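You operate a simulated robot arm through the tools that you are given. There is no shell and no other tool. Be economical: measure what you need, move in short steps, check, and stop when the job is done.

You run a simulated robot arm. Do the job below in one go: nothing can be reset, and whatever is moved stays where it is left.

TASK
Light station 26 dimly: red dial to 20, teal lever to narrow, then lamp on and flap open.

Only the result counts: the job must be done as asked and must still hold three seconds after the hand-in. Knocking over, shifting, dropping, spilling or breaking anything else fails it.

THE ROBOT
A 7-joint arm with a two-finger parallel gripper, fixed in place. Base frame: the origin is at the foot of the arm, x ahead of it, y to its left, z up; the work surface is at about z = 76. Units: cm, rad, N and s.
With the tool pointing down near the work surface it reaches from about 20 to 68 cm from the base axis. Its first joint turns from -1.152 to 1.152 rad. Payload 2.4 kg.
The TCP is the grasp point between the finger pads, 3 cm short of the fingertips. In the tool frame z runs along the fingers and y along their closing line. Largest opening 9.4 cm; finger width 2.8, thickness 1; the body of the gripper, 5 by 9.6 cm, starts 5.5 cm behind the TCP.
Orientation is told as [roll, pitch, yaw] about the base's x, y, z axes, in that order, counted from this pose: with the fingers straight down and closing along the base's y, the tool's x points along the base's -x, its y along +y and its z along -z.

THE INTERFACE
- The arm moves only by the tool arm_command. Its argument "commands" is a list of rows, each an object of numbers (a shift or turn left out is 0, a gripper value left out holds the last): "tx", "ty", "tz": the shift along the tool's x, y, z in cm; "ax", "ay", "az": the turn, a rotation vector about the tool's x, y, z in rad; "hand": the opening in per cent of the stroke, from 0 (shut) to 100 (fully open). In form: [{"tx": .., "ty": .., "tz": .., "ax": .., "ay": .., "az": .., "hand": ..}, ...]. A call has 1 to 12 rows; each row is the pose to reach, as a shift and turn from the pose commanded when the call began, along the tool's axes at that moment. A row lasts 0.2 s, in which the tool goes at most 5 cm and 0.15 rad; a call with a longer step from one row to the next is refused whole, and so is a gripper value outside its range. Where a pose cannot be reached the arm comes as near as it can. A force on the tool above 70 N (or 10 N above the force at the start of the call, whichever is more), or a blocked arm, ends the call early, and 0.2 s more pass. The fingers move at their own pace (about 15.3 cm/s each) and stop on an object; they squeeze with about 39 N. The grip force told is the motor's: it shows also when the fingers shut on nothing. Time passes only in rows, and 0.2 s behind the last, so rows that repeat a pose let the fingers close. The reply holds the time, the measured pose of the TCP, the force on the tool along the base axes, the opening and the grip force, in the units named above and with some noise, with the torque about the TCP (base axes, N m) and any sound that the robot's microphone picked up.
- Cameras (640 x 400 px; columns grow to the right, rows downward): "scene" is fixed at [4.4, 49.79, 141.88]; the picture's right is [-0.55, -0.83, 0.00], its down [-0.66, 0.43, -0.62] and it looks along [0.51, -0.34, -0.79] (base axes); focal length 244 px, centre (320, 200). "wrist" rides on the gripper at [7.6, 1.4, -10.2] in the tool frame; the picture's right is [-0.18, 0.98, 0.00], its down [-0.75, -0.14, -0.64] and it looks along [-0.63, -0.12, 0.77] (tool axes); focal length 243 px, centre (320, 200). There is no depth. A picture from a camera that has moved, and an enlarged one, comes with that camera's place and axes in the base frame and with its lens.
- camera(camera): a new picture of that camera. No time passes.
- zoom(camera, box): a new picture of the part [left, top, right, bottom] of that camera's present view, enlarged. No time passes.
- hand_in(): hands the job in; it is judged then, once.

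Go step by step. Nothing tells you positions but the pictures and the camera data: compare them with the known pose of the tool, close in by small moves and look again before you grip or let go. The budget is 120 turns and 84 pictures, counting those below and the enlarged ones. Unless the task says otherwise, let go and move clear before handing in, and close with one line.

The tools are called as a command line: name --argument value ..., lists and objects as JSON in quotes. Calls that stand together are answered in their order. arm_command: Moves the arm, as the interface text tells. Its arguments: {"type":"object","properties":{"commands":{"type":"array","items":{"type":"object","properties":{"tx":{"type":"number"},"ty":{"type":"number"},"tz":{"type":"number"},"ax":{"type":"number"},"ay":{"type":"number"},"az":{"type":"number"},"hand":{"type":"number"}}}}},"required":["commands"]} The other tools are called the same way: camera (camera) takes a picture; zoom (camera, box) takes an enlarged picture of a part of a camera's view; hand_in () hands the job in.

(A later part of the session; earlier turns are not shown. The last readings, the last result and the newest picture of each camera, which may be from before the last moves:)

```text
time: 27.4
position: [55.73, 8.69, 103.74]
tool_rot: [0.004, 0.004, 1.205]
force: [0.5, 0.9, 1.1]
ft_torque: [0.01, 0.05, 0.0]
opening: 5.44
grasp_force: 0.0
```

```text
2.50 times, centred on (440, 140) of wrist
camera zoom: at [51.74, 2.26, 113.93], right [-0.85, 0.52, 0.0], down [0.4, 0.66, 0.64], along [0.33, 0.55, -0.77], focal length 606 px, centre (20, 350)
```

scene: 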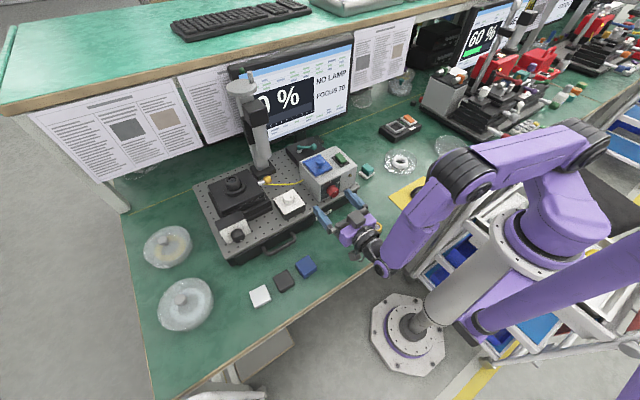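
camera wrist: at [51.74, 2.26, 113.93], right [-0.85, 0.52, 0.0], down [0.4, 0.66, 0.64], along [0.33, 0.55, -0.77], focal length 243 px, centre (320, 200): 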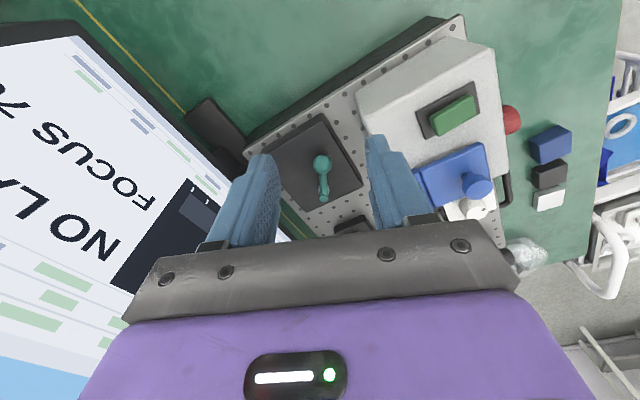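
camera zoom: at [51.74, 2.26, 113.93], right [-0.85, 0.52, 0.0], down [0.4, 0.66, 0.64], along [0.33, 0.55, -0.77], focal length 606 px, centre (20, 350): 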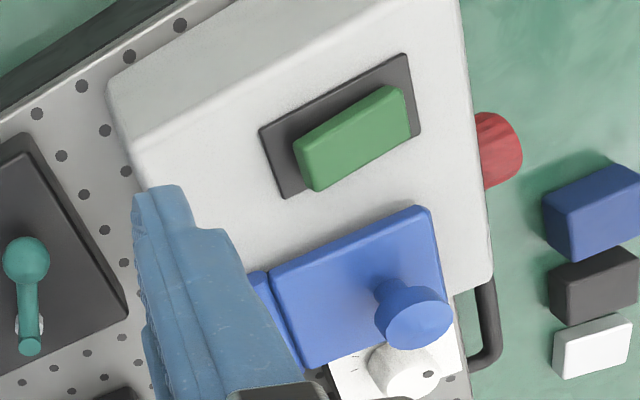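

No markings anywhere on the lever block; the lever points toward the front side now, so "narrow" should be its other end (toward the back). I close the fingers and go to a hover just in front of the ball.

arm_command --commands '[{"tx": -0.8, "ty": 0.2, "tz": 1, "az": 0.14, "hand": 0}, {"tx": -1.6, "ty": 0.4, "tz": 2, "az": 0.28}, {"tx": -2.4, "ty": 0.6, "tz": 3, "az": 0.42}, {"tx": -3.2, "ty": 0.8, "tz": 4, "az": 0.56}, {"tx": -4, "ty": 1, "tz": 5, "az": 0.7}, {"tx": -4.8, "ty": 1.2, "tz": 6, "az": 0.84}, {"tx": -5.6, "ty": 1.5, "tz": 7, "az": 0.98}, {"tx": -6.3, "ty": 1.8, "tz": 8, "az": 1.1}, {"tx": -6.46, "ty": 1.87, "tz": 8, "az": 1.2}, {"tx": -6.46, "ty": 1.87, "tz": 8, "az": 1.2}]'

camera --camera "wrist"

zoom --camera "scene" --box '[260, 110, 356, 170]'

```text
time: 29.6
position: [56.34, 15.48, 95.57]
tool_rot: [-0.005, 0.004, 0.004]
force: [0.1, -0.4, 0.7]
ft_torque: [0.02, 0.0, 0.0]
opening: 0.0
grasp_force: 33.2
```

```text
43 pictures are left
camera wrist: at [48.72, 17.05, 105.83], right [0.18, 0.98, 0.0], down [0.76, -0.14, 0.64], along [0.63, -0.12, -0.77], focal length 243 px, centre (320, 200)
```

wrist: 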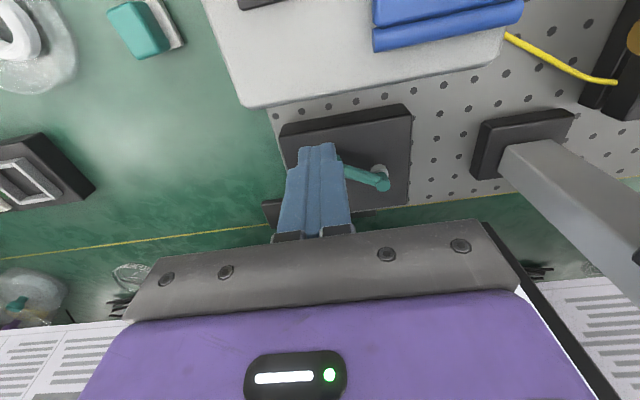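

```text
6.67 times, centred on (308, 140) of scene
camera zoom: at [4.4, 49.79, 141.88], right [-0.55, -0.83, 0.0], down [-0.66, 0.43, -0.62], along [0.51, -0.34, -0.79], focal length 1627 px, centre (400, 600)
```

zoom: 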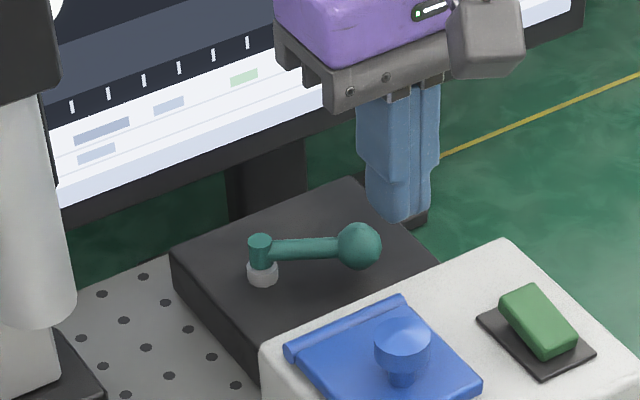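

I'm hovering in front of the ball at (56.3, 15.5). I descend so the fingertips are at ball height.

arm_command --commands '[{"tz": 1.5}, {"tz": 3}, {"tz": 4.2}, {"tz": 4.9}, {"tz": 4.9}]'

zoom --camera "scene" --box '[260, 110, 356, 170]'

zoom --camera "wrist" --box '[240, 80, 440, 240]'

```text
time: 30.9
position: [56.19, 15.39, 90.54]
tool_rot: [-0.002, 0.005, 0.006]
force: [0.0, -0.5, 1.0]
ft_torque: [0.02, 0.04, 0.03]
opening: 0.02
grasp_force: 32.5
```

```text
6.67 times, centred on (308, 140) of scene
camera zoom: at [4.4, 49.79, 141.88], right [-0.55, -0.83, 0.0], down [-0.66, 0.43, -0.62], along [0.51, -0.34, -0.79], focal length 1627 px, centre (400, 600)
```

zoom: 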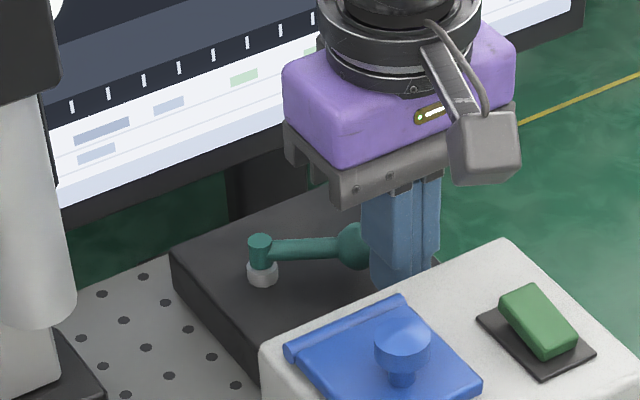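

```text
2.50 times, centred on (340, 160) of wrist
camera zoom: at [48.65, 16.93, 100.85], right [0.18, 0.98, 0.0], down [0.76, -0.14, 0.64], along [0.63, -0.12, -0.77], focal length 606 px, centre (270, 300)
```

zoom: 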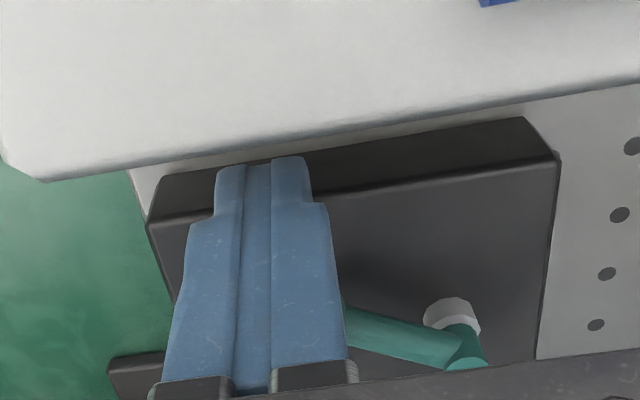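

The fingers are in front of the ball with no contact. I push toward +x gently.

arm_command --commands '[{"tx": -0.6}, {"tx": -1.2}, {"tx": -1.8}, {"tx": -2.4}, {"tx": -3.0}, {"tx": -3.6}]'

zoom --camera "scene" --box '[260, 110, 356, 170]'

```text
time: 31.9
position: [57.06, 15.38, 90.29]
tool_rot: [-0.015, 0.056, 0.009]
force: [-13.0, 1.0, -1.3]
ft_torque: [-0.12, 0.25, 0.03]
opening: 0.0
grasp_force: 33.0
stopped in row 5: the force on the tool passed its limit at 74 N (the readings are from after the stop); the commanded pose is now the measured one
```

```text
6.67 times, centred on (308, 140) of scene
camera zoom: at [4.38, 49.79, 141.88], right [-0.55, -0.83, 0.0], down [-0.66, 0.43, -0.62], along [0.51, -0.34, -0.79], focal length 1627 px, centre (400, 600)
```

zoom: 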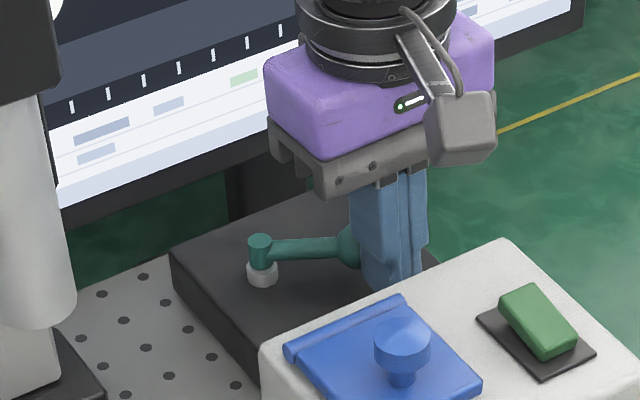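

The ball did not yield at 74 N, so the lever is at its stop on this side; it must swing the other way (toward -x). I lift off and go behind the ball.

arm_command --commands '[{"tx": 0.8, "ay": -0.05}, {"tx": 0.8, "tz": -2, "ay": -0.05}, {"tx": 0.8, "tz": -5, "ay": -0.05}, {"tx": -1.5, "tz": -5, "ay": -0.05}, {"tx": -5.6, "tz": -5, "ay": -0.05}, {"tx": -5.6, "tz": -5, "ay": -0.05}]'

camera --camera "wrist"

zoom --camera "scene" --box '[260, 110, 356, 170]'

```text
time: 33.3
position: [63.4, 15.43, 95.17]
tool_rot: [-0.012, -0.002, 0.008]
force: [0.8, 0.1, -0.1]
ft_torque: [-0.01, 0.02, -0.01]
opening: 0.0
grasp_force: 33.4
```

```text
38 pictures are left
camera wrist: at [55.82, 17.14, 105.42], right [0.18, 0.98, -0.01], down [0.75, -0.13, 0.65], along [0.63, -0.12, -0.76], focal length 243 px, centre (320, 200)
```

wrist: 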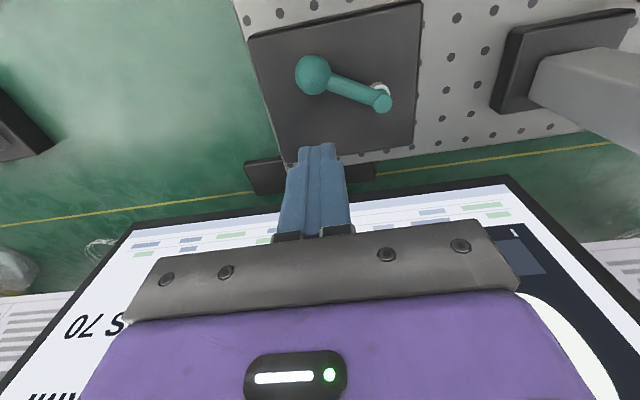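

```text
6.67 times, centred on (308, 140) of scene
camera zoom: at [4.4, 49.79, 141.88], right [-0.55, -0.83, 0.0], down [-0.66, 0.43, -0.62], along [0.51, -0.34, -0.79], focal length 1627 px, centre (400, 600)
```

zoom: 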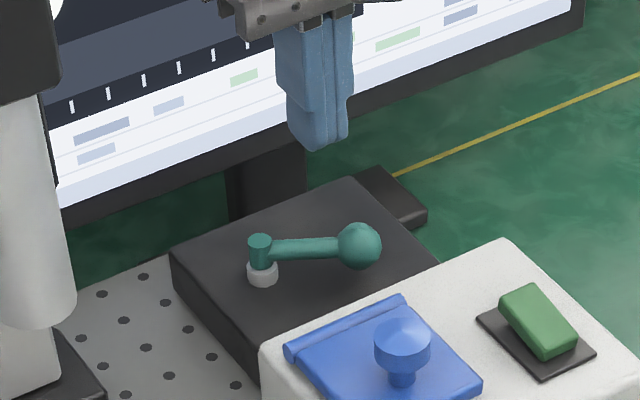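

The lever is unchanged. The monitor's lower edge is close (x≈67), so I shift back 0.9 cm, descend behind the ball, and pull toward -x.

arm_command --commands '[{"tx": 0.9}, {"tx": 0.9, "tz": 1.5}, {"tx": 0.9, "tz": 3}, {"tx": 0.9, "tz": 4.6}, {"tx": 0.9, "tz": 4.6}]'

zoom --camera "wrist" --box '[220, 0, 460, 160]'

```text
time: 34.5
position: [62.49, 15.32, 90.42]
tool_rot: [-0.013, -0.002, 0.008]
force: [1.0, -0.5, 0.1]
ft_torque: [0.01, 0.0, -0.01]
opening: 0.0
grasp_force: 32.9
```

```text
2.50 times, centred on (340, 80) of wrist
camera zoom: at [54.89, 16.95, 100.72], right [0.18, 0.98, -0.01], down [0.75, -0.13, 0.65], along [0.63, -0.12, -0.76], focal length 606 px, centre (270, 500)
```

zoom: 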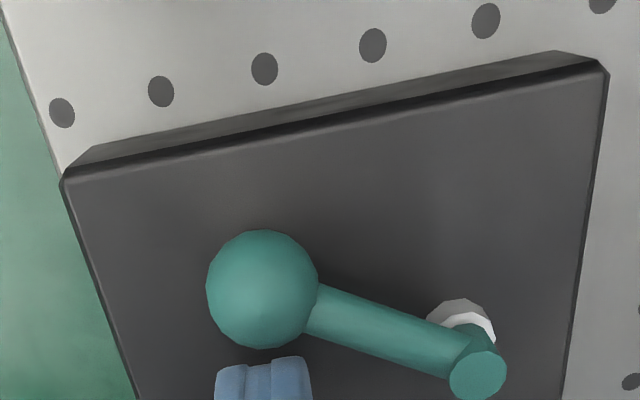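

The fingertip is right behind the ball. Pulling toward -x along the arc.

arm_command --commands '[{"tx": 0.5}, {"tx": 1.0, "ty": 0.1}, {"tx": 1.5, "ty": 0.3}, {"tx": 2.0, "ty": 0.6}, {"tx": 2.5, "ty": 0.9}]'

zoom --camera "wrist" --box '[220, 0, 460, 160]'

```text
time: 35.7
position: [60.06, 16.19, 90.35]
tool_rot: [-0.013, -0.001, 0.008]
force: [-0.3, 0.5, -1.0]
ft_torque: [-0.02, -0.05, 0.03]
opening: 0.0
grasp_force: 33.2
```

```text
2.50 times, centred on (340, 80) of wrist
camera zoom: at [52.35, 17.86, 100.72], right [0.18, 0.98, -0.01], down [0.75, -0.13, 0.64], along [0.63, -0.12, -0.76], focal length 606 px, centre (270, 500)
```

zoom: 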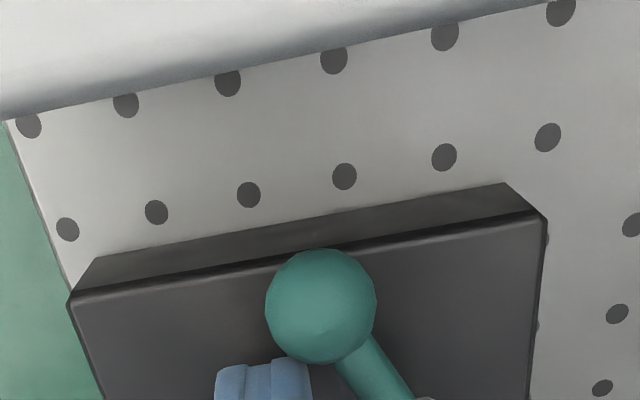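

The lever swings freely in this direction. I shift to its -y side and push toward +y to carry it on to the stop.

arm_command --commands '[{"ty": -0.8}, {"ty": -1.2, "tx": 1.0}, {"ty": -1.0, "tx": 1.8}, {"ty": -0.4, "tx": 1.9}, {"ty": 0.2, "tx": 2.0}, {"ty": 0.8, "tx": 2.0}, {"ty": 1.4, "tx": 2.0}]'

zoom --camera "scene" --box '[260, 110, 356, 170]'

zoom --camera "wrist" --box '[220, 60, 460, 220]'

```text
time: 37.3
position: [57.98, 17.68, 90.53]
tool_rot: [-0.014, -0.003, 0.009]
force: [-0.2, -0.8, 0.6]
ft_torque: [-0.02, 0.01, 0.02]
opening: 0.01
grasp_force: 32.8
```

```text
6.67 times, centred on (308, 140) of scene
camera zoom: at [4.4, 49.79, 141.88], right [-0.55, -0.83, 0.0], down [-0.66, 0.43, -0.62], along [0.51, -0.34, -0.79], focal length 1627 px, centre (400, 600)
```

zoom: 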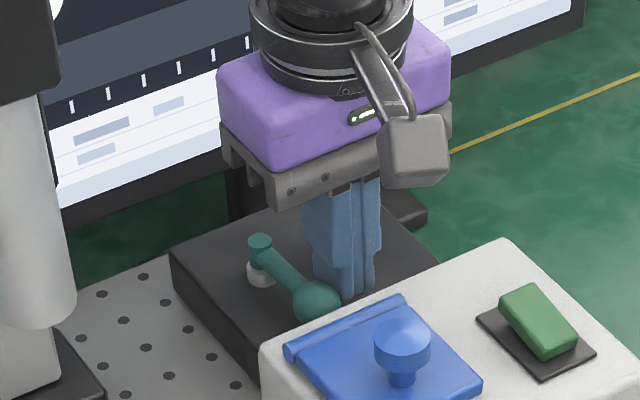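

```text
2.50 times, centred on (340, 140) of wrist
camera zoom: at [50.28, 19.25, 100.67], right [0.18, 0.98, -0.01], down [0.75, -0.13, 0.65], along [0.63, -0.12, -0.76], focal length 606 px, centre (270, 350)
```

zoom: 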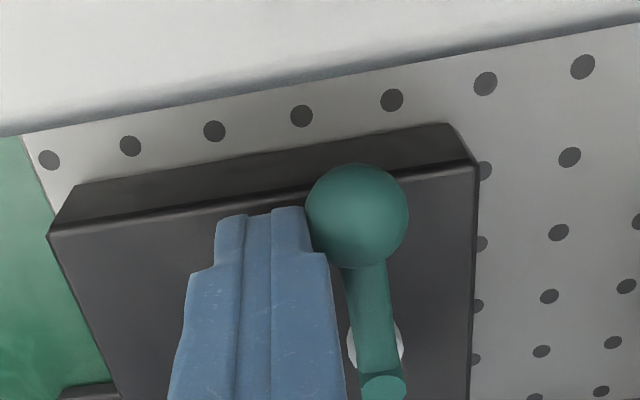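

The lever now points straight at -x. I continue pushing +y in small steps to find the stop.

arm_command --commands '[{"ty": 0.5}, {"ty": 1.0}, {"ty": 1.5}, {"ty": 2.0, "tx": -0.15}, {"ty": 2.5, "tx": -0.3}]'

zoom --camera "wrist" --box '[220, 60, 460, 220]'

```text
time: 38.5
position: [57.97, 19.26, 90.44]
tool_rot: [-0.02, 0.007, 0.0]
force: [-17.4, -33.6, 18.7]
ft_torque: [-0.61, 0.48, 0.37]
opening: 0.03
grasp_force: 32.9
```

```text
2.50 times, centred on (340, 140) of wrist
camera zoom: at [50.5, 21.03, 100.63], right [0.18, 0.98, -0.02], down [0.76, -0.13, 0.64], along [0.63, -0.13, -0.77], focal length 606 px, centre (270, 350)
```

zoom: 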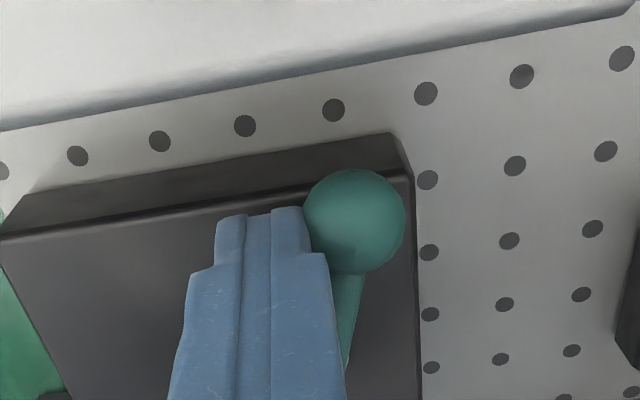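

Force rose to 34 N: the lever is at its other stop. I back off and lift, then check the lever and the rocker.

arm_command --commands '[{"ty": -1.0}, {"ty": -2.0}, {"ty": -2.0, "tz": -3}, {"ty": -2.0, "tz": -7}, {"ty": -2.0, "tx": 4, "tz": -10}, {"ty": -2.0, "tx": 8, "tz": -11}, {"ty": -2.0, "tx": 12, "tz": -11}, {"ty": -2.0, "tx": 12, "tz": -11}]'

camera --camera "wrist"

zoom --camera "scene" --box '[270, 120, 366, 180]'

```text
time: 40.3
position: [46.16, 18.11, 101.65]
tool_rot: [-0.014, -0.004, 0.01]
force: [-0.5, 0.4, 0.5]
ft_torque: [0.0, -0.05, 0.01]
opening: 0.02
grasp_force: 32.8
```

```text
31 pictures are left
camera wrist: at [38.57, 19.71, 111.84], right [0.18, 0.98, -0.01], down [0.75, -0.13, 0.65], along [0.63, -0.12, -0.76], focal length 243 px, centre (320, 200)
```

wrist: 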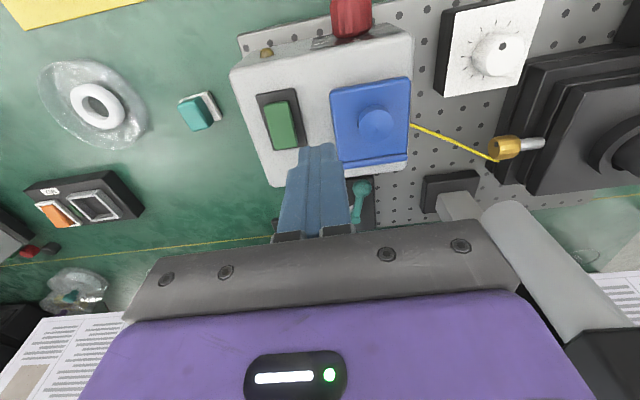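

```text
6.67 times, centred on (318, 150) of scene
camera zoom: at [4.4, 49.79, 141.88], right [-0.55, -0.83, 0.0], down [-0.66, 0.43, -0.62], along [0.51, -0.34, -0.79], focal length 1627 px, centre (333, 533)
```

zoom: 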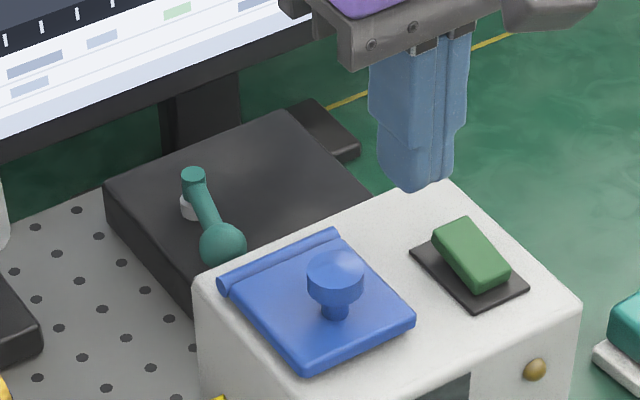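

The lever stays at its new stop. I zoom on the rocker to see which end stands up.

zoom --camera "wrist" --box '[240, 70, 320, 170]'

zoom --camera "scene" --box '[326, 144, 358, 172]'

```text
4.00 times, centred on (280, 120) of wrist
camera zoom: at [38.57, 19.71, 111.84], right [0.18, 0.98, -0.01], down [0.75, -0.13, 0.65], along [0.63, -0.12, -0.76], focal length 970 px, centre (480, 520)
```

zoom: 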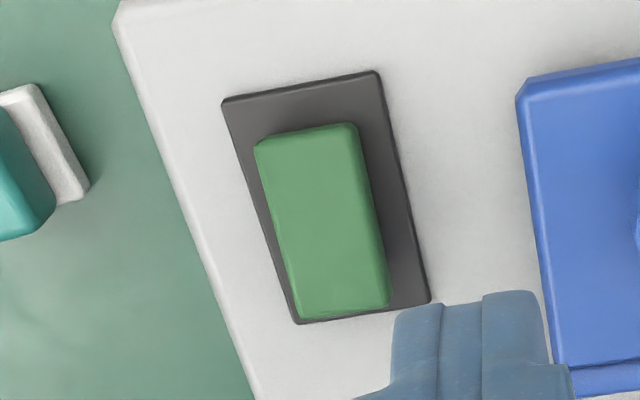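

```text
14.29 times, centred on (342, 158) of scene
camera zoom: at [4.4, 49.79, 141.88], right [-0.55, -0.83, 0.0], down [-0.66, 0.43, -0.62], along [0.51, -0.34, -0.79], focal length 3487 px, centre (6, 800)
```

zoom: 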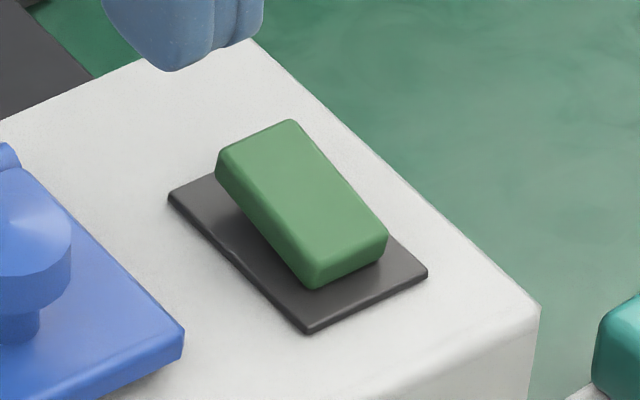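

The rocker's back end (about x 47.6, y 14.9, z 92.8) stands up, so pressing it switches on. I position the closed fingertips just above it.

arm_command --commands '[{"tx": -0.9, "ty": -1.6}, {"tx": -1.84, "ty": -3.16}, {"tx": -1.84, "ty": -3.16, "tz": 2.5}, {"tx": -1.84, "ty": -3.16, "tz": 4.8}, {"tx": -1.84, "ty": -3.16, "tz": 4.8}]'

zoom --camera "scene" --box '[310, 124, 374, 180]'

zoom --camera "wrist" --box '[240, 80, 400, 200]'

```text
time: 41.5
position: [47.93, 15.01, 96.72]
tool_rot: [-0.012, -0.003, 0.008]
force: [0.0, -0.2, 0.0]
ft_torque: [0.04, 0.0, 0.02]
opening: 0.01
grasp_force: 32.8
```

```text
7.14 times, centred on (342, 152) of scene
camera zoom: at [4.4, 49.79, 141.88], right [-0.55, -0.83, 0.0], down [-0.66, 0.43, -0.62], along [0.51, -0.34, -0.79], focal length 1743 px, centre (163, 543)
```

zoom: 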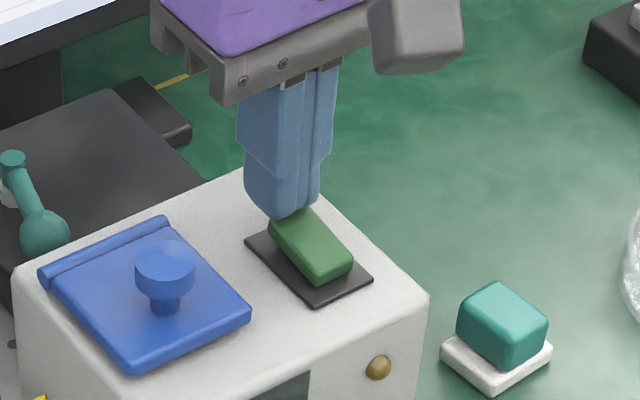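

```text
3.33 times, centred on (320, 140) of wrist
camera zoom: at [40.4, 16.64, 106.97], right [0.18, 0.98, -0.01], down [0.75, -0.13, 0.65], along [0.63, -0.12, -0.76], focal length 809 px, centre (320, 400)
```

zoom: 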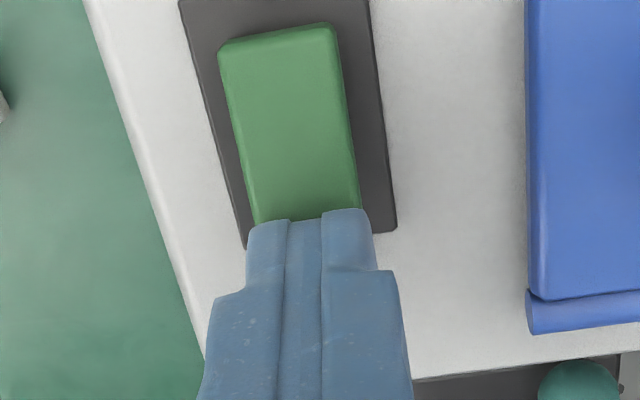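

Well placed over the raised end. I press down in small steps.

arm_command --commands '[{"tz": 0.5}, {"tz": 0.9}, {"tz": 1.2}, {"tz": 1.5}, {"tz": 1.8}]'

zoom --camera "scene" --box '[220, 40, 370, 180]'

```text
time: 42.2
position: [48.37, 15.02, 96.35]
tool_rot: [-0.009, -0.012, 0.01]
force: [-0.8, -1.5, 6.2]
ft_torque: [-0.01, 0.13, 0.05]
opening: 0.0
grasp_force: 33.0
stopped in row 3: the force on the tool passed its limit at 78 N (the readings are from after the stop); the commanded pose is now the measured one
```

```text
2.86 times, centred on (295, 110) of scene
camera zoom: at [4.39, 49.79, 141.88], right [-0.55, -0.83, 0.0], down [-0.66, 0.43, -0.62], along [0.51, -0.34, -0.79], focal length 697 px, centre (391, 457)
```

zoom: 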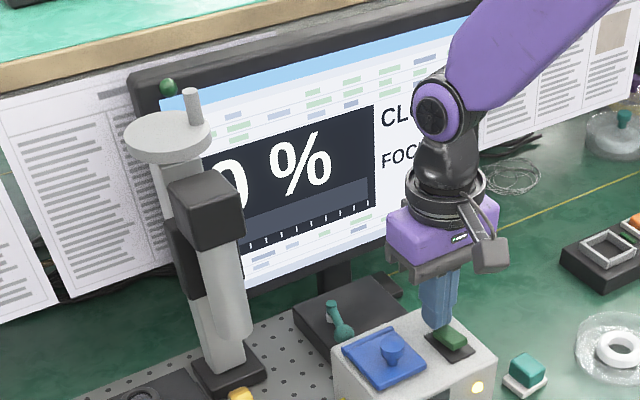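

The lamp indicator is lit and the screen now begins with "CL…" (flap closed, presumably). I lift off, open the hand, and move above the flap's knob at about (45.9, 22.1, 95.5).

arm_command --commands '[{"tz": -3}, {"tz": -6.5, "hand": 50}, {"tz": -6.5, "tx": 1.2, "ty": 3.5}, {"tz": -6.5, "tx": 2.45, "ty": 7.1}, {"tz": -6.5, "tx": 2.45, "ty": 7.1}]'

camera --camera "wrist"

zoom --camera "scene" --box '[220, 50, 370, 220]'

```text
time: 43.4
position: [45.71, 22.24, 102.61]
tool_rot: [-0.007, -0.013, 0.008]
force: [1.0, 0.3, 1.3]
ft_torque: [-0.02, 0.02, -0.01]
opening: 4.69
grasp_force: 0.0
```

```text
24 pictures are left
camera wrist: at [38.05, 23.79, 112.75], right [0.18, 0.98, -0.01], down [0.75, -0.13, 0.65], along [0.64, -0.12, -0.76], focal length 243 px, centre (320, 200)
```

wrist: 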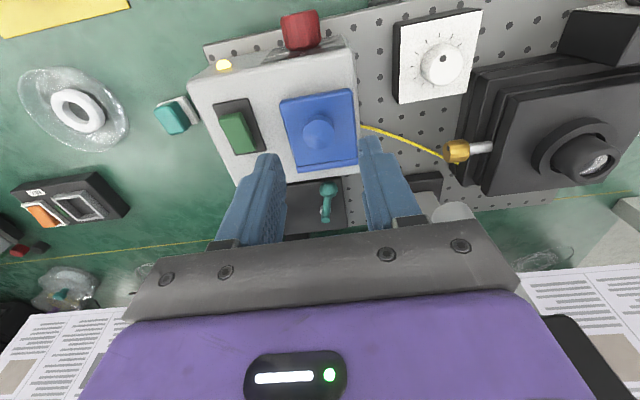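

```text
2.35 times, centred on (295, 135) of scene
camera zoom: at [4.4, 49.79, 141.88], right [-0.55, -0.83, 0.0], down [-0.66, 0.43, -0.62], along [0.51, -0.34, -0.79], focal length 574 px, centre (379, 353)
```

zoom: 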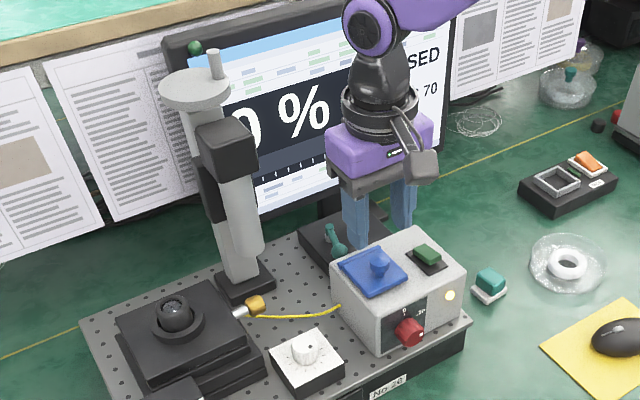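

The monitor reads "CLOSED", and the knob is right under the fingers at (45.7, 22.15). I descend around the knob.

arm_command --commands '[{"tz": 2, "ty": -0.1}, {"tz": 4, "ty": -0.1}, {"tz": 5.3, "ty": -0.1}, {"tz": 5.3, "ty": -0.1}]'

zoom --camera "scene" --box '[290, 120, 370, 190]'

zoom --camera "wrist" --box '[220, 80, 420, 230]'

```text
time: 44.4
position: [45.72, 22.0, 97.41]
tool_rot: [-0.008, -0.01, 0.008]
force: [-1.3, 0.7, 0.3]
ft_torque: [0.01, 0.01, -0.01]
opening: 4.69
grasp_force: 0.1
```

```text
5.71 times, centred on (330, 155) of scene
camera zoom: at [4.4, 49.79, 141.88], right [-0.55, -0.83, 0.0], down [-0.66, 0.43, -0.62], along [0.51, -0.34, -0.79], focal length 1395 px, centre (263, 457)
```

zoom: 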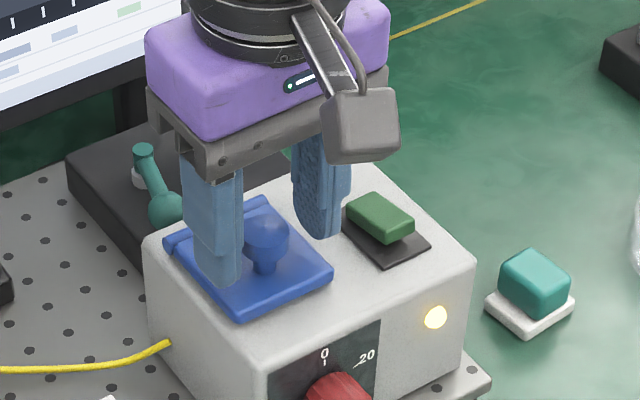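

```text
2.67 times, centred on (320, 155) of wrist
camera zoom: at [38.07, 23.6, 107.57], right [0.18, 0.98, -0.01], down [0.75, -0.13, 0.65], along [0.64, -0.12, -0.76], focal length 647 px, centre (320, 320)
```

zoom: 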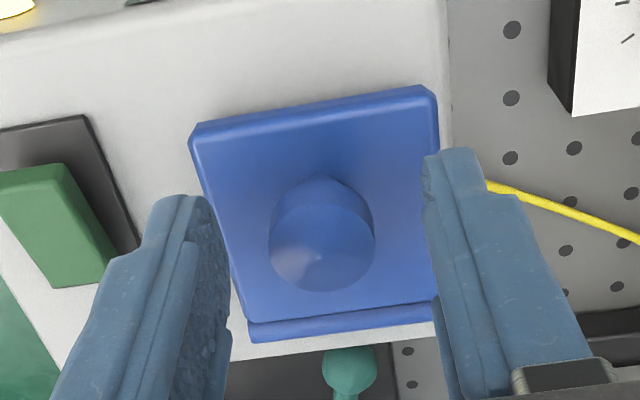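

The knob sits centred between the fingers. Closing on it.

arm_command --commands '[{"hand": 0}, {"hand": 0}, {"hand": 0}]'

```text
time: 45.2
position: [45.75, 22.09, 97.42]
tool_rot: [-0.01, -0.012, 0.008]
force: [1.0, -0.8, -2.9]
ft_torque: [0.42, 0.08, 0.03]
opening: 2.31
grasp_force: 44.6
```

Gripped (2.31 cm). I lift the knob along an arc around the back hinge, first 30°.

arm_command --commands '[{"tx": -0.27, "tz": -0.44}, {"tx": -0.6, "tz": -0.86}, {"tx": -0.95, "tz": -1.24}, {"tx": -1.35, "tz": -1.6}, {"tx": -1.77, "tz": -1.92}, {"tx": -2.2, "tz": -2.2}]'

zoom --camera "scene" --box '[290, 120, 370, 190]'

```text
time: 46.6
position: [47.44, 22.1, 99.77]
tool_rot: [-0.012, -0.003, 0.01]
force: [-21.1, 1.8, -6.0]
ft_torque: [0.22, 1.61, -0.01]
opening: 2.31
grasp_force: 45.1
```

```text
5.71 times, centred on (330, 155) of scene
camera zoom: at [4.35, 49.8, 141.87], right [-0.55, -0.83, 0.0], down [-0.66, 0.43, -0.62], along [0.52, -0.34, -0.79], focal length 1395 px, centre (263, 457)
```

zoom: 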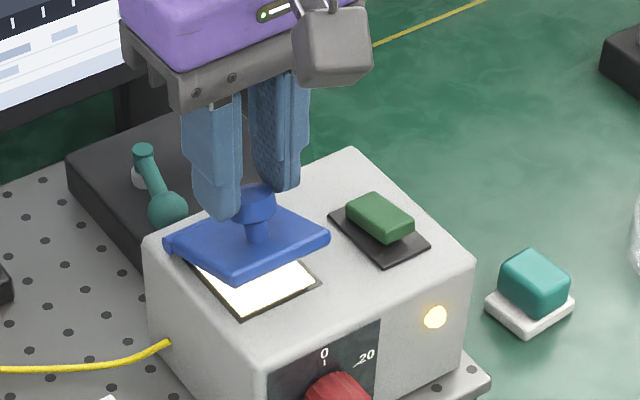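

The flap opens freely and light shows beneath. I continue along a tightened arc toward vertical.

arm_command --commands '[{"tx": 0.1, "tz": -0.4}, {"tx": -0.35, "tz": -0.7}, {"tx": -0.8, "tz": -0.92}, {"tx": -1.25, "tz": -1.12}, {"tx": -1.7, "tz": -1.25}, {"tx": -2.2, "tz": -1.33}, {"tx": -2.7, "tz": -1.38}, {"tx": -3.2, "tz": -1.4}, {"tx": -3.65, "tz": -1.38}]'

zoom --camera "scene" --box '[290, 120, 370, 190]'

```text
time: 48.6
position: [51.59, 22.16, 100.99]
tool_rot: [-0.008, -0.011, 0.008]
force: [-0.4, -0.1, -0.4]
ft_torque: [-0.01, 0.0, -0.01]
opening: 0.0
grasp_force: 33.5
```

```text
5.71 times, centred on (330, 155) of scene
camera zoom: at [4.4, 49.79, 141.88], right [-0.55, -0.83, 0.0], down [-0.66, 0.43, -0.62], along [0.51, -0.34, -0.79], focal length 1395 px, centre (263, 457)
```

zoom: 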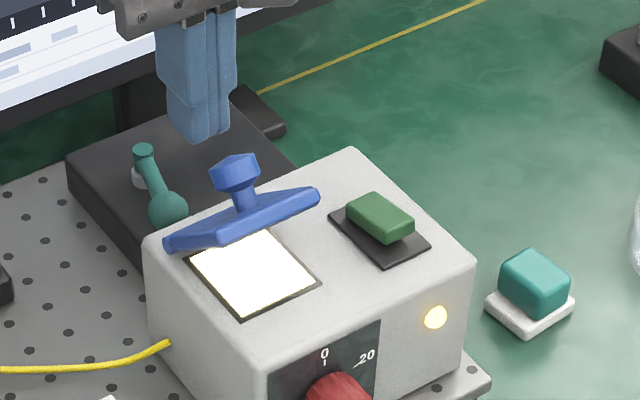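

The fingers slipped off, but the flap holds itself at about 50°. I go around to its front with closed fingers and push it the rest of the way.

arm_command --commands '[{"tz": -3, "hand": 0}, {"tz": -5}, {"tz": -5, "tx": 4.5}, {"tz": -5, "tx": 9}, {"tz": -5, "tx": 10}, {"tz": -1, "tx": 10}, {"tz": 2.8, "tx": 10}, {"tz": 2.8, "tx": 10}]'

zoom --camera "scene" --box '[290, 120, 370, 190]'

```text
time: 50.4
position: [41.24, 21.73, 97.91]
tool_rot: [-0.009, -0.011, 0.007]
force: [0.1, 0.3, 0.5]
ft_torque: [0.01, 0.0, -0.01]
opening: 0.0
grasp_force: 33.1
```

```text
5.71 times, centred on (330, 155) of scene
camera zoom: at [4.4, 49.79, 141.88], right [-0.55, -0.83, 0.0], down [-0.66, 0.43, -0.62], along [0.51, -0.34, -0.79], focal length 1395 px, centre (263, 457)
```

zoom: 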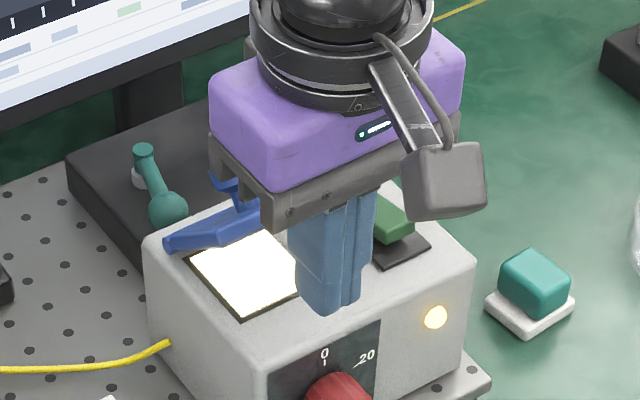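

I push in +x with the tips at z≈95 against the flap's underside.

arm_command --commands '[{"tx": -1.5}, {"tx": -3}, {"tx": -4.5}, {"tx": -5.5}, {"tx": -6.3}, {"tx": -7.1}, {"tx": -7.9}, {"tx": -8.6}, {"tx": -9.3}]'

zoom --camera "scene" --box '[290, 120, 370, 190]'

```text
time: 51.3
position: [45.97, 22.28, 98.47]
tool_rot: [-0.009, -0.008, 0.012]
force: [-13.0, -6.0, 24.8]
ft_torque: [0.04, -0.34, -0.11]
opening: 0.0
grasp_force: 33.0
stopped in row 4: the force on the tool passed its limit at 82 N (the readings are from after the stop); the commanded pose is now the measured one
```

```text
5.71 times, centred on (330, 155) of scene
camera zoom: at [4.33, 49.75, 141.89], right [-0.55, -0.83, 0.0], down [-0.66, 0.43, -0.62], along [0.52, -0.34, -0.79], focal length 1395 px, centre (263, 457)
```

zoom: 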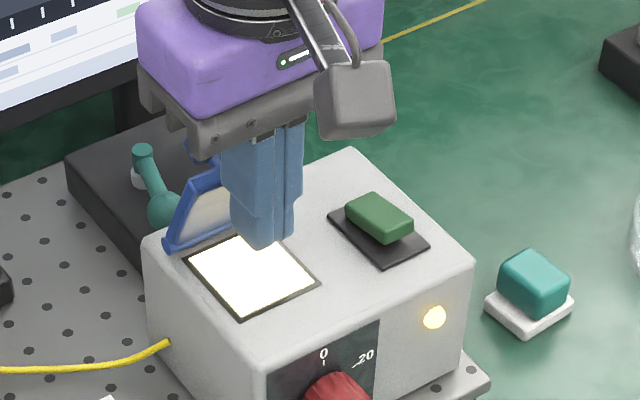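

The flap is now steep, but the push stopped on force. I look from the wrist camera and check the monitor.

camera --camera "wrist"

zoom --camera "scene" --box '[220, 50, 370, 170]'

```text
16 pictures are left
camera wrist: at [38.23, 23.77, 108.73], right [0.17, 0.99, -0.01], down [0.75, -0.13, 0.65], along [0.64, -0.12, -0.76], focal length 243 px, centre (320, 200)
```

wrist: 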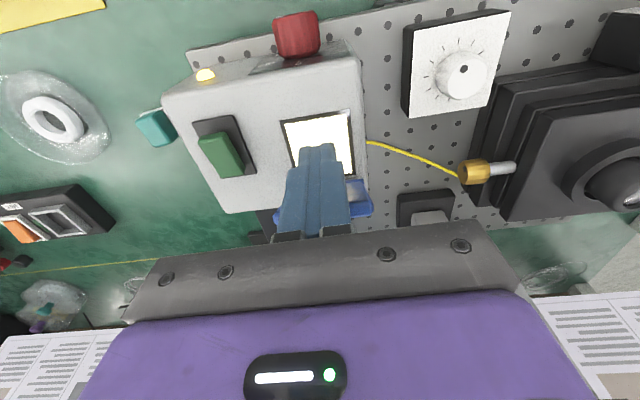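

```text
3.33 times, centred on (295, 110) of scene
camera zoom: at [4.33, 49.75, 141.89], right [-0.55, -0.83, 0.0], down [-0.66, 0.43, -0.62], along [0.52, -0.34, -0.79], focal length 814 px, centre (403, 500)
```

zoom: 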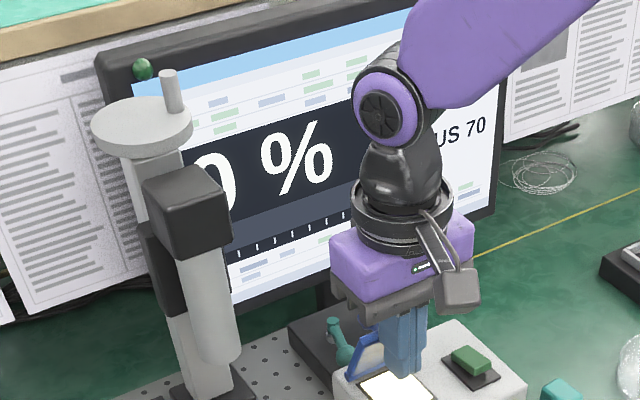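

I retreat and rise to see both the flap and the monitor.

arm_command --commands '[{"tx": 1.5}, {"tx": 4}, {"tx": 7, "tz": -3}, {"tx": 11, "tz": -6}, {"tx": 15, "tz": -9}, {"tx": 18, "tz": -12}, {"tx": 18, "tz": -12}]'

zoom --camera "scene" --box '[230, 50, 390, 220]'

zoom --camera "wrist" --box '[240, 100, 400, 240]'

```text
time: 52.9
position: [28.09, 22.12, 110.29]
tool_rot: [-0.01, -0.009, 0.012]
force: [0.3, -0.8, 0.3]
ft_torque: [0.0, 0.04, 0.01]
opening: 0.0
grasp_force: 32.6
```

```text
2.35 times, centred on (310, 135) of scene
camera zoom: at [4.4, 49.79, 141.88], right [-0.55, -0.83, 0.0], down [-0.66, 0.43, -0.62], along [0.51, -0.34, -0.79], focal length 574 px, centre (344, 353)
```

zoom: 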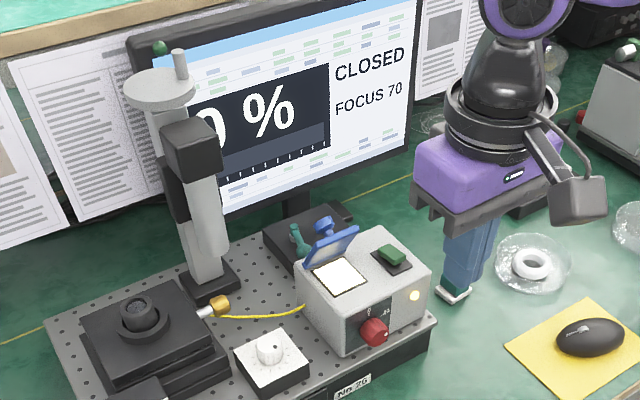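

```text
2.86 times, centred on (320, 170) of wrist
camera zoom: at [20.35, 23.65, 120.42], right [0.17, 0.99, -0.01], down [0.75, -0.13, 0.65], along [0.64, -0.12, -0.76], focal length 693 px, centre (320, 286)
```

zoom: 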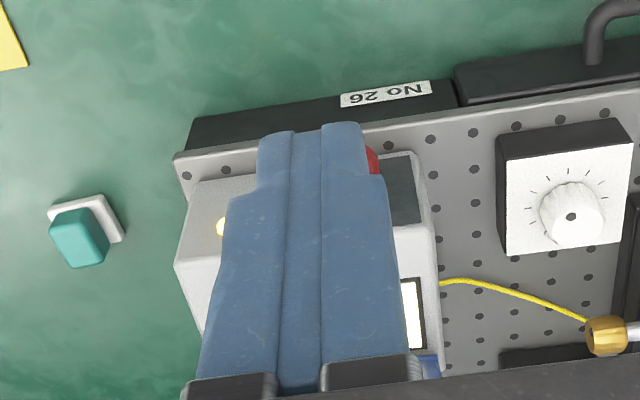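

The monitor still says "CLOSED", so the flap needs to go further. I zoom to judge its angle.

zoom --camera "scene" --box '[296, 130, 352, 170]'

```text
10.00 times, centred on (324, 150) of scene
camera zoom: at [4.4, 49.79, 141.88], right [-0.55, -0.83, 0.0], down [-0.66, 0.43, -0.62], along [0.51, -0.34, -0.79], focal length 2441 px, centre (280, 700)
```

zoom: 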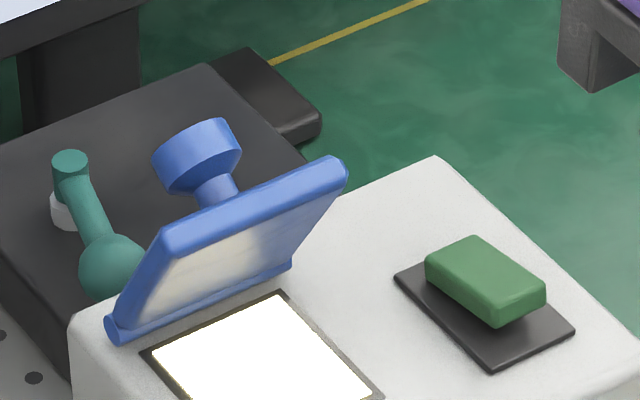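

The flap stands at about 64°. I'll push again, slowly and near its top edge (tips at z≈96.3).

arm_command --commands '[{"tx": -4.5}, {"tx": -9}, {"tx": -12}, {"tx": -14, "tz": 3.5}, {"tx": -15, "tz": 7}, {"tx": -15.5, "tz": 11}, {"tx": -15.5, "tz": 11}]'

arm_command --commands '[{"tx": -0.6}, {"tx": -1.2}, {"tx": -1.6}, {"tx": -2.0}, {"tx": -2.4}, {"tx": -2.8}, {"tx": -3.2}, {"tx": -3.6}, {"tx": -4.0}, {"tx": -4.4}, {"tx": -4.8}]'

zoom --camera "scene" --box '[290, 120, 370, 190]'

```text
time: 54.5
position: [44.01, 21.98, 99.33]
tool_rot: [-0.01, -0.01, 0.013]
force: [0.3, 0.0, 1.0]
ft_torque: [-0.01, 0.0, 0.03]
opening: 0.0
grasp_force: 33.1
```

```text
time: 56.9
position: [48.41, 22.37, 99.5]
tool_rot: [-0.009, -0.011, 0.011]
force: [1.3, -0.3, -0.3]
ft_torque: [0.01, -0.01, -0.01]
opening: 0.0
grasp_force: 33.6
```

```text
5.71 times, centred on (330, 155) of scene
camera zoom: at [4.4, 49.79, 141.88], right [-0.55, -0.83, 0.0], down [-0.66, 0.43, -0.62], along [0.51, -0.34, -0.79], focal length 1395 px, centre (263, 457)
```

zoom: 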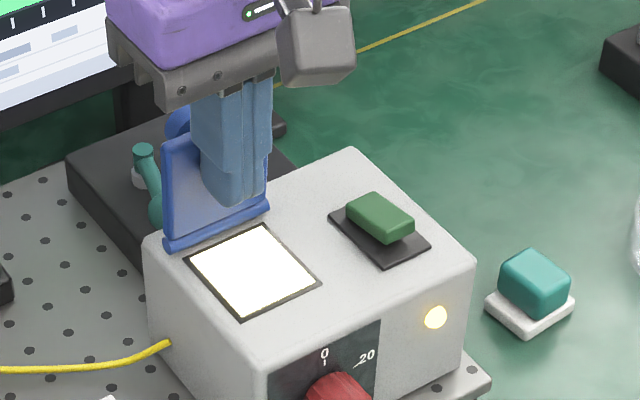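

The flap is nearly upright and the monitor's bar has turned green. I push on a little further toward its stop.

arm_command --commands '[{"tx": -0.3}, {"tx": -0.6}, {"tx": -0.9}, {"tx": -1.2}, {"tx": -1.5}, {"tx": -1.8}, {"tx": -2.1}]'

arm_command --commands '[{"tx": 1.5}, {"tx": 4.5}, {"tx": 8, "tz": -3}, {"tx": 12, "tz": -6}, {"tx": 16, "tz": -9}, {"tx": 20, "tz": -11}, {"tx": 20, "tz": -11}]'

zoom --camera "scene" --box '[230, 50, 390, 220]'

```text
time: 58.5
position: [49.86, 22.33, 99.49]
tool_rot: [-0.012, 0.002, 0.015]
force: [-31.9, -2.8, 15.2]
ft_torque: [0.35, 0.77, -0.17]
opening: 0.02
grasp_force: 33.2
```

```text
time: 60.1
position: [30.14, 21.67, 110.47]
tool_rot: [-0.009, -0.012, 0.013]
force: [-0.3, -0.3, -0.1]
ft_torque: [0.01, 0.0, 0.0]
opening: 0.0
grasp_force: 33.3
```

```text
2.35 times, centred on (310, 135) of scene
camera zoom: at [4.4, 49.79, 141.88], right [-0.55, -0.83, 0.0], down [-0.66, 0.43, -0.62], along [0.51, -0.34, -0.79], focal length 574 px, centre (344, 353)
```

zoom: 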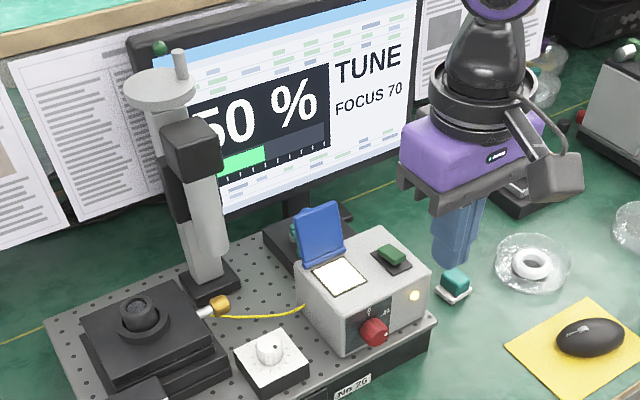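

The monitor now shows "50 %  TUNE": the lamp is on and the flap counts as open. As the lever has no markings, I want to confirm which end is narrow by watching the reading, so I go above the lever with open fingers.

arm_command --commands '[{"tx": -4.8, "hand": 55}, {"tx": -9.6}, {"tx": -14.4}, {"tx": -19.2}, {"tx": -24, "tz": 1}, {"tx": -28.5, "ty": -0.8, "tz": 4}, {"tx": -28.5, "ty": -0.8, "tz": 7}, {"tx": -28.5, "ty": -0.8, "tz": 10}, {"tx": -28.5, "ty": -0.8, "tz": 10}]'

camera --camera "scene"

zoom --camera "wrist" --box '[200, 0, 440, 240]'

```text
refused: row 6 steps farther than a row can; nothing moved
```

```text
9 pictures are left
```

scene: 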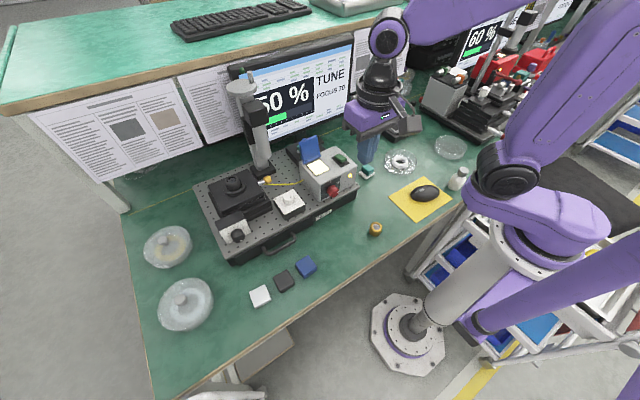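

```text
1.67 times, centred on (320, 120) of wrist
camera zoom: at [22.54, 23.22, 120.56], right [0.17, 0.99, -0.01], down [0.75, -0.13, 0.65], along [0.64, -0.12, -0.76], focal length 404 px, centre (320, 333)
```

zoom: 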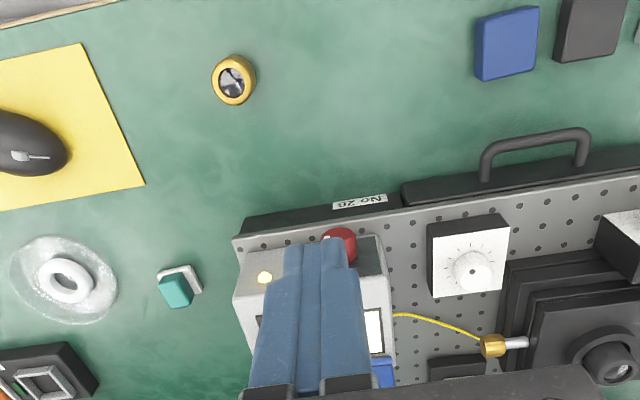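

That call was refused for one long step; I repeat it with shorter steps.

arm_command --commands '[{"tx": -4.8, "hand": 55}, {"tx": -9.6}, {"tx": -14.4}, {"tx": -19.2}, {"tx": -23.8}, {"tx": -27.5, "ty": -0.8}, {"tx": -28.5, "ty": -0.8, "tz": 3.5}, {"tx": -28.5, "ty": -0.8, "tz": 7}, {"tx": -28.5, "ty": -0.8, "tz": 11}, {"tx": -28.5, "ty": -0.8, "tz": 11}]'

camera --camera "wrist"

zoom --camera "scene" --box '[220, 70, 370, 190]'

```text
time: 62.3
position: [59.19, 21.35, 99.63]
tool_rot: [-0.01, -0.01, 0.012]
force: [0.7, 0.1, 0.0]
ft_torque: [0.01, 0.0, -0.02]
opening: 5.18
grasp_force: 0.0
```

```text
7 pictures are left
camera wrist: at [51.55, 22.98, 109.75], right [0.17, 0.99, -0.01], down [0.75, -0.13, 0.65], along [0.64, -0.12, -0.76], focal length 243 px, centre (320, 200)
```

wrist: 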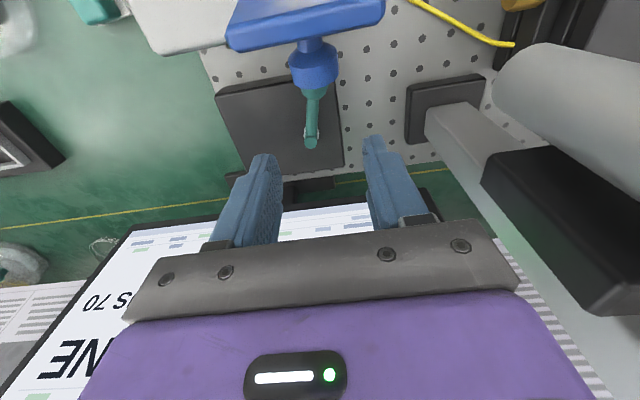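

```text
3.33 times, centred on (295, 130) of scene
camera zoom: at [4.4, 49.79, 141.88], right [-0.55, -0.83, 0.0], down [-0.66, 0.43, -0.62], along [0.51, -0.34, -0.79], focal length 814 px, centre (403, 433)
```

zoom: 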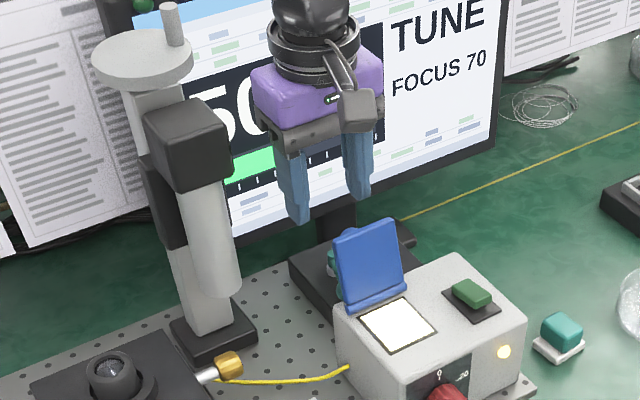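

The open fingers straddle the lever in y. I tilt the tool slightly so its camera clears the open flap, and descend around the lever arm.

arm_command --commands '[{"ty": -0.5, "ay": 0.1}, {"ty": -0.5, "ay": 0.17, "tz": 2}, {"ty": -0.5, "ay": 0.17, "tz": 4}, {"ty": -0.5, "ay": 0.17, "tz": 6}, {"ty": -0.5, "ay": 0.17, "tz": 7.5}, {"ty": -0.5, "ay": 0.17, "tz": 8.6}, {"ty": -0.5, "ay": 0.17, "tz": 8.6}]'

```text
time: 63.9
position: [59.04, 20.97, 91.01]
tool_rot: [-0.01, 0.161, 0.01]
force: [-0.2, -0.8, -0.4]
ft_torque: [0.01, -0.03, -0.07]
opening: 5.17
grasp_force: 0.1
```

No contact. I move in -y so the left finger carries the lever part of the way back.

arm_command --commands '[{"ty": -0.8}, {"ty": -1.6}, {"ty": -2.2}, {"ty": -2.8}, {"ty": -3.3}, {"ty": -3.8}, {"ty": -4.3}, {"ty": -4.8}]'

zoom --camera "scene" --box '[220, 70, 370, 190]'

```text
time: 65.7
position: [59.14, 16.21, 91.05]
tool_rot: [-0.01, 0.163, 0.011]
force: [0.4, 1.4, -0.1]
ft_torque: [0.04, 0.0, 0.02]
opening: 5.21
grasp_force: 0.6
```

```text
3.33 times, centred on (295, 130) of scene
camera zoom: at [4.4, 49.79, 141.88], right [-0.55, -0.83, 0.0], down [-0.66, 0.43, -0.62], along [0.51, -0.34, -0.79], focal length 814 px, centre (403, 433)
```

zoom: 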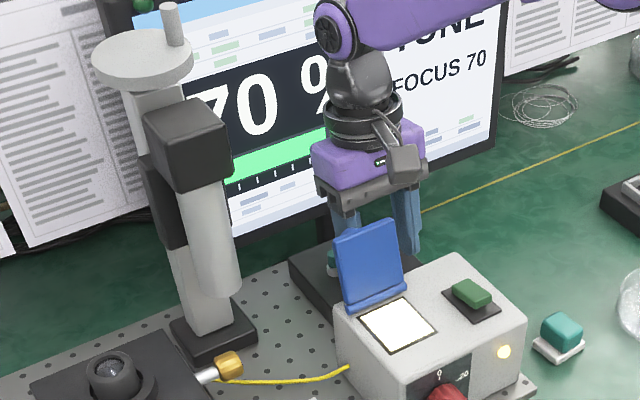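

The reading rose to 70 % when moved toward the old end, so the old end is wide and the stop I had set is narrow. I narrow the fingers around the lever and carry it back to the narrow stop.

arm_command --commands '[{"ty": 0.4, "hand": 30}, {"ty": 0.8}, {"ty": 1.4}, {"ty": 2.0}, {"ty": 2.6}, {"ty": 3.2}, {"ty": 3.7}, {"ty": 4.2}, {"ty": 4.6}, {"ty": 5.0}, {"ty": 5.3}, {"ty": 5.6}]'

```text
time: 68.3
position: [59.06, 21.7, 90.86]
tool_rot: [-0.011, 0.162, 0.009]
force: [-3.8, -7.7, 0.2]
ft_torque: [-0.18, 0.19, -0.16]
opening: 3.29
grasp_force: 4.1
```

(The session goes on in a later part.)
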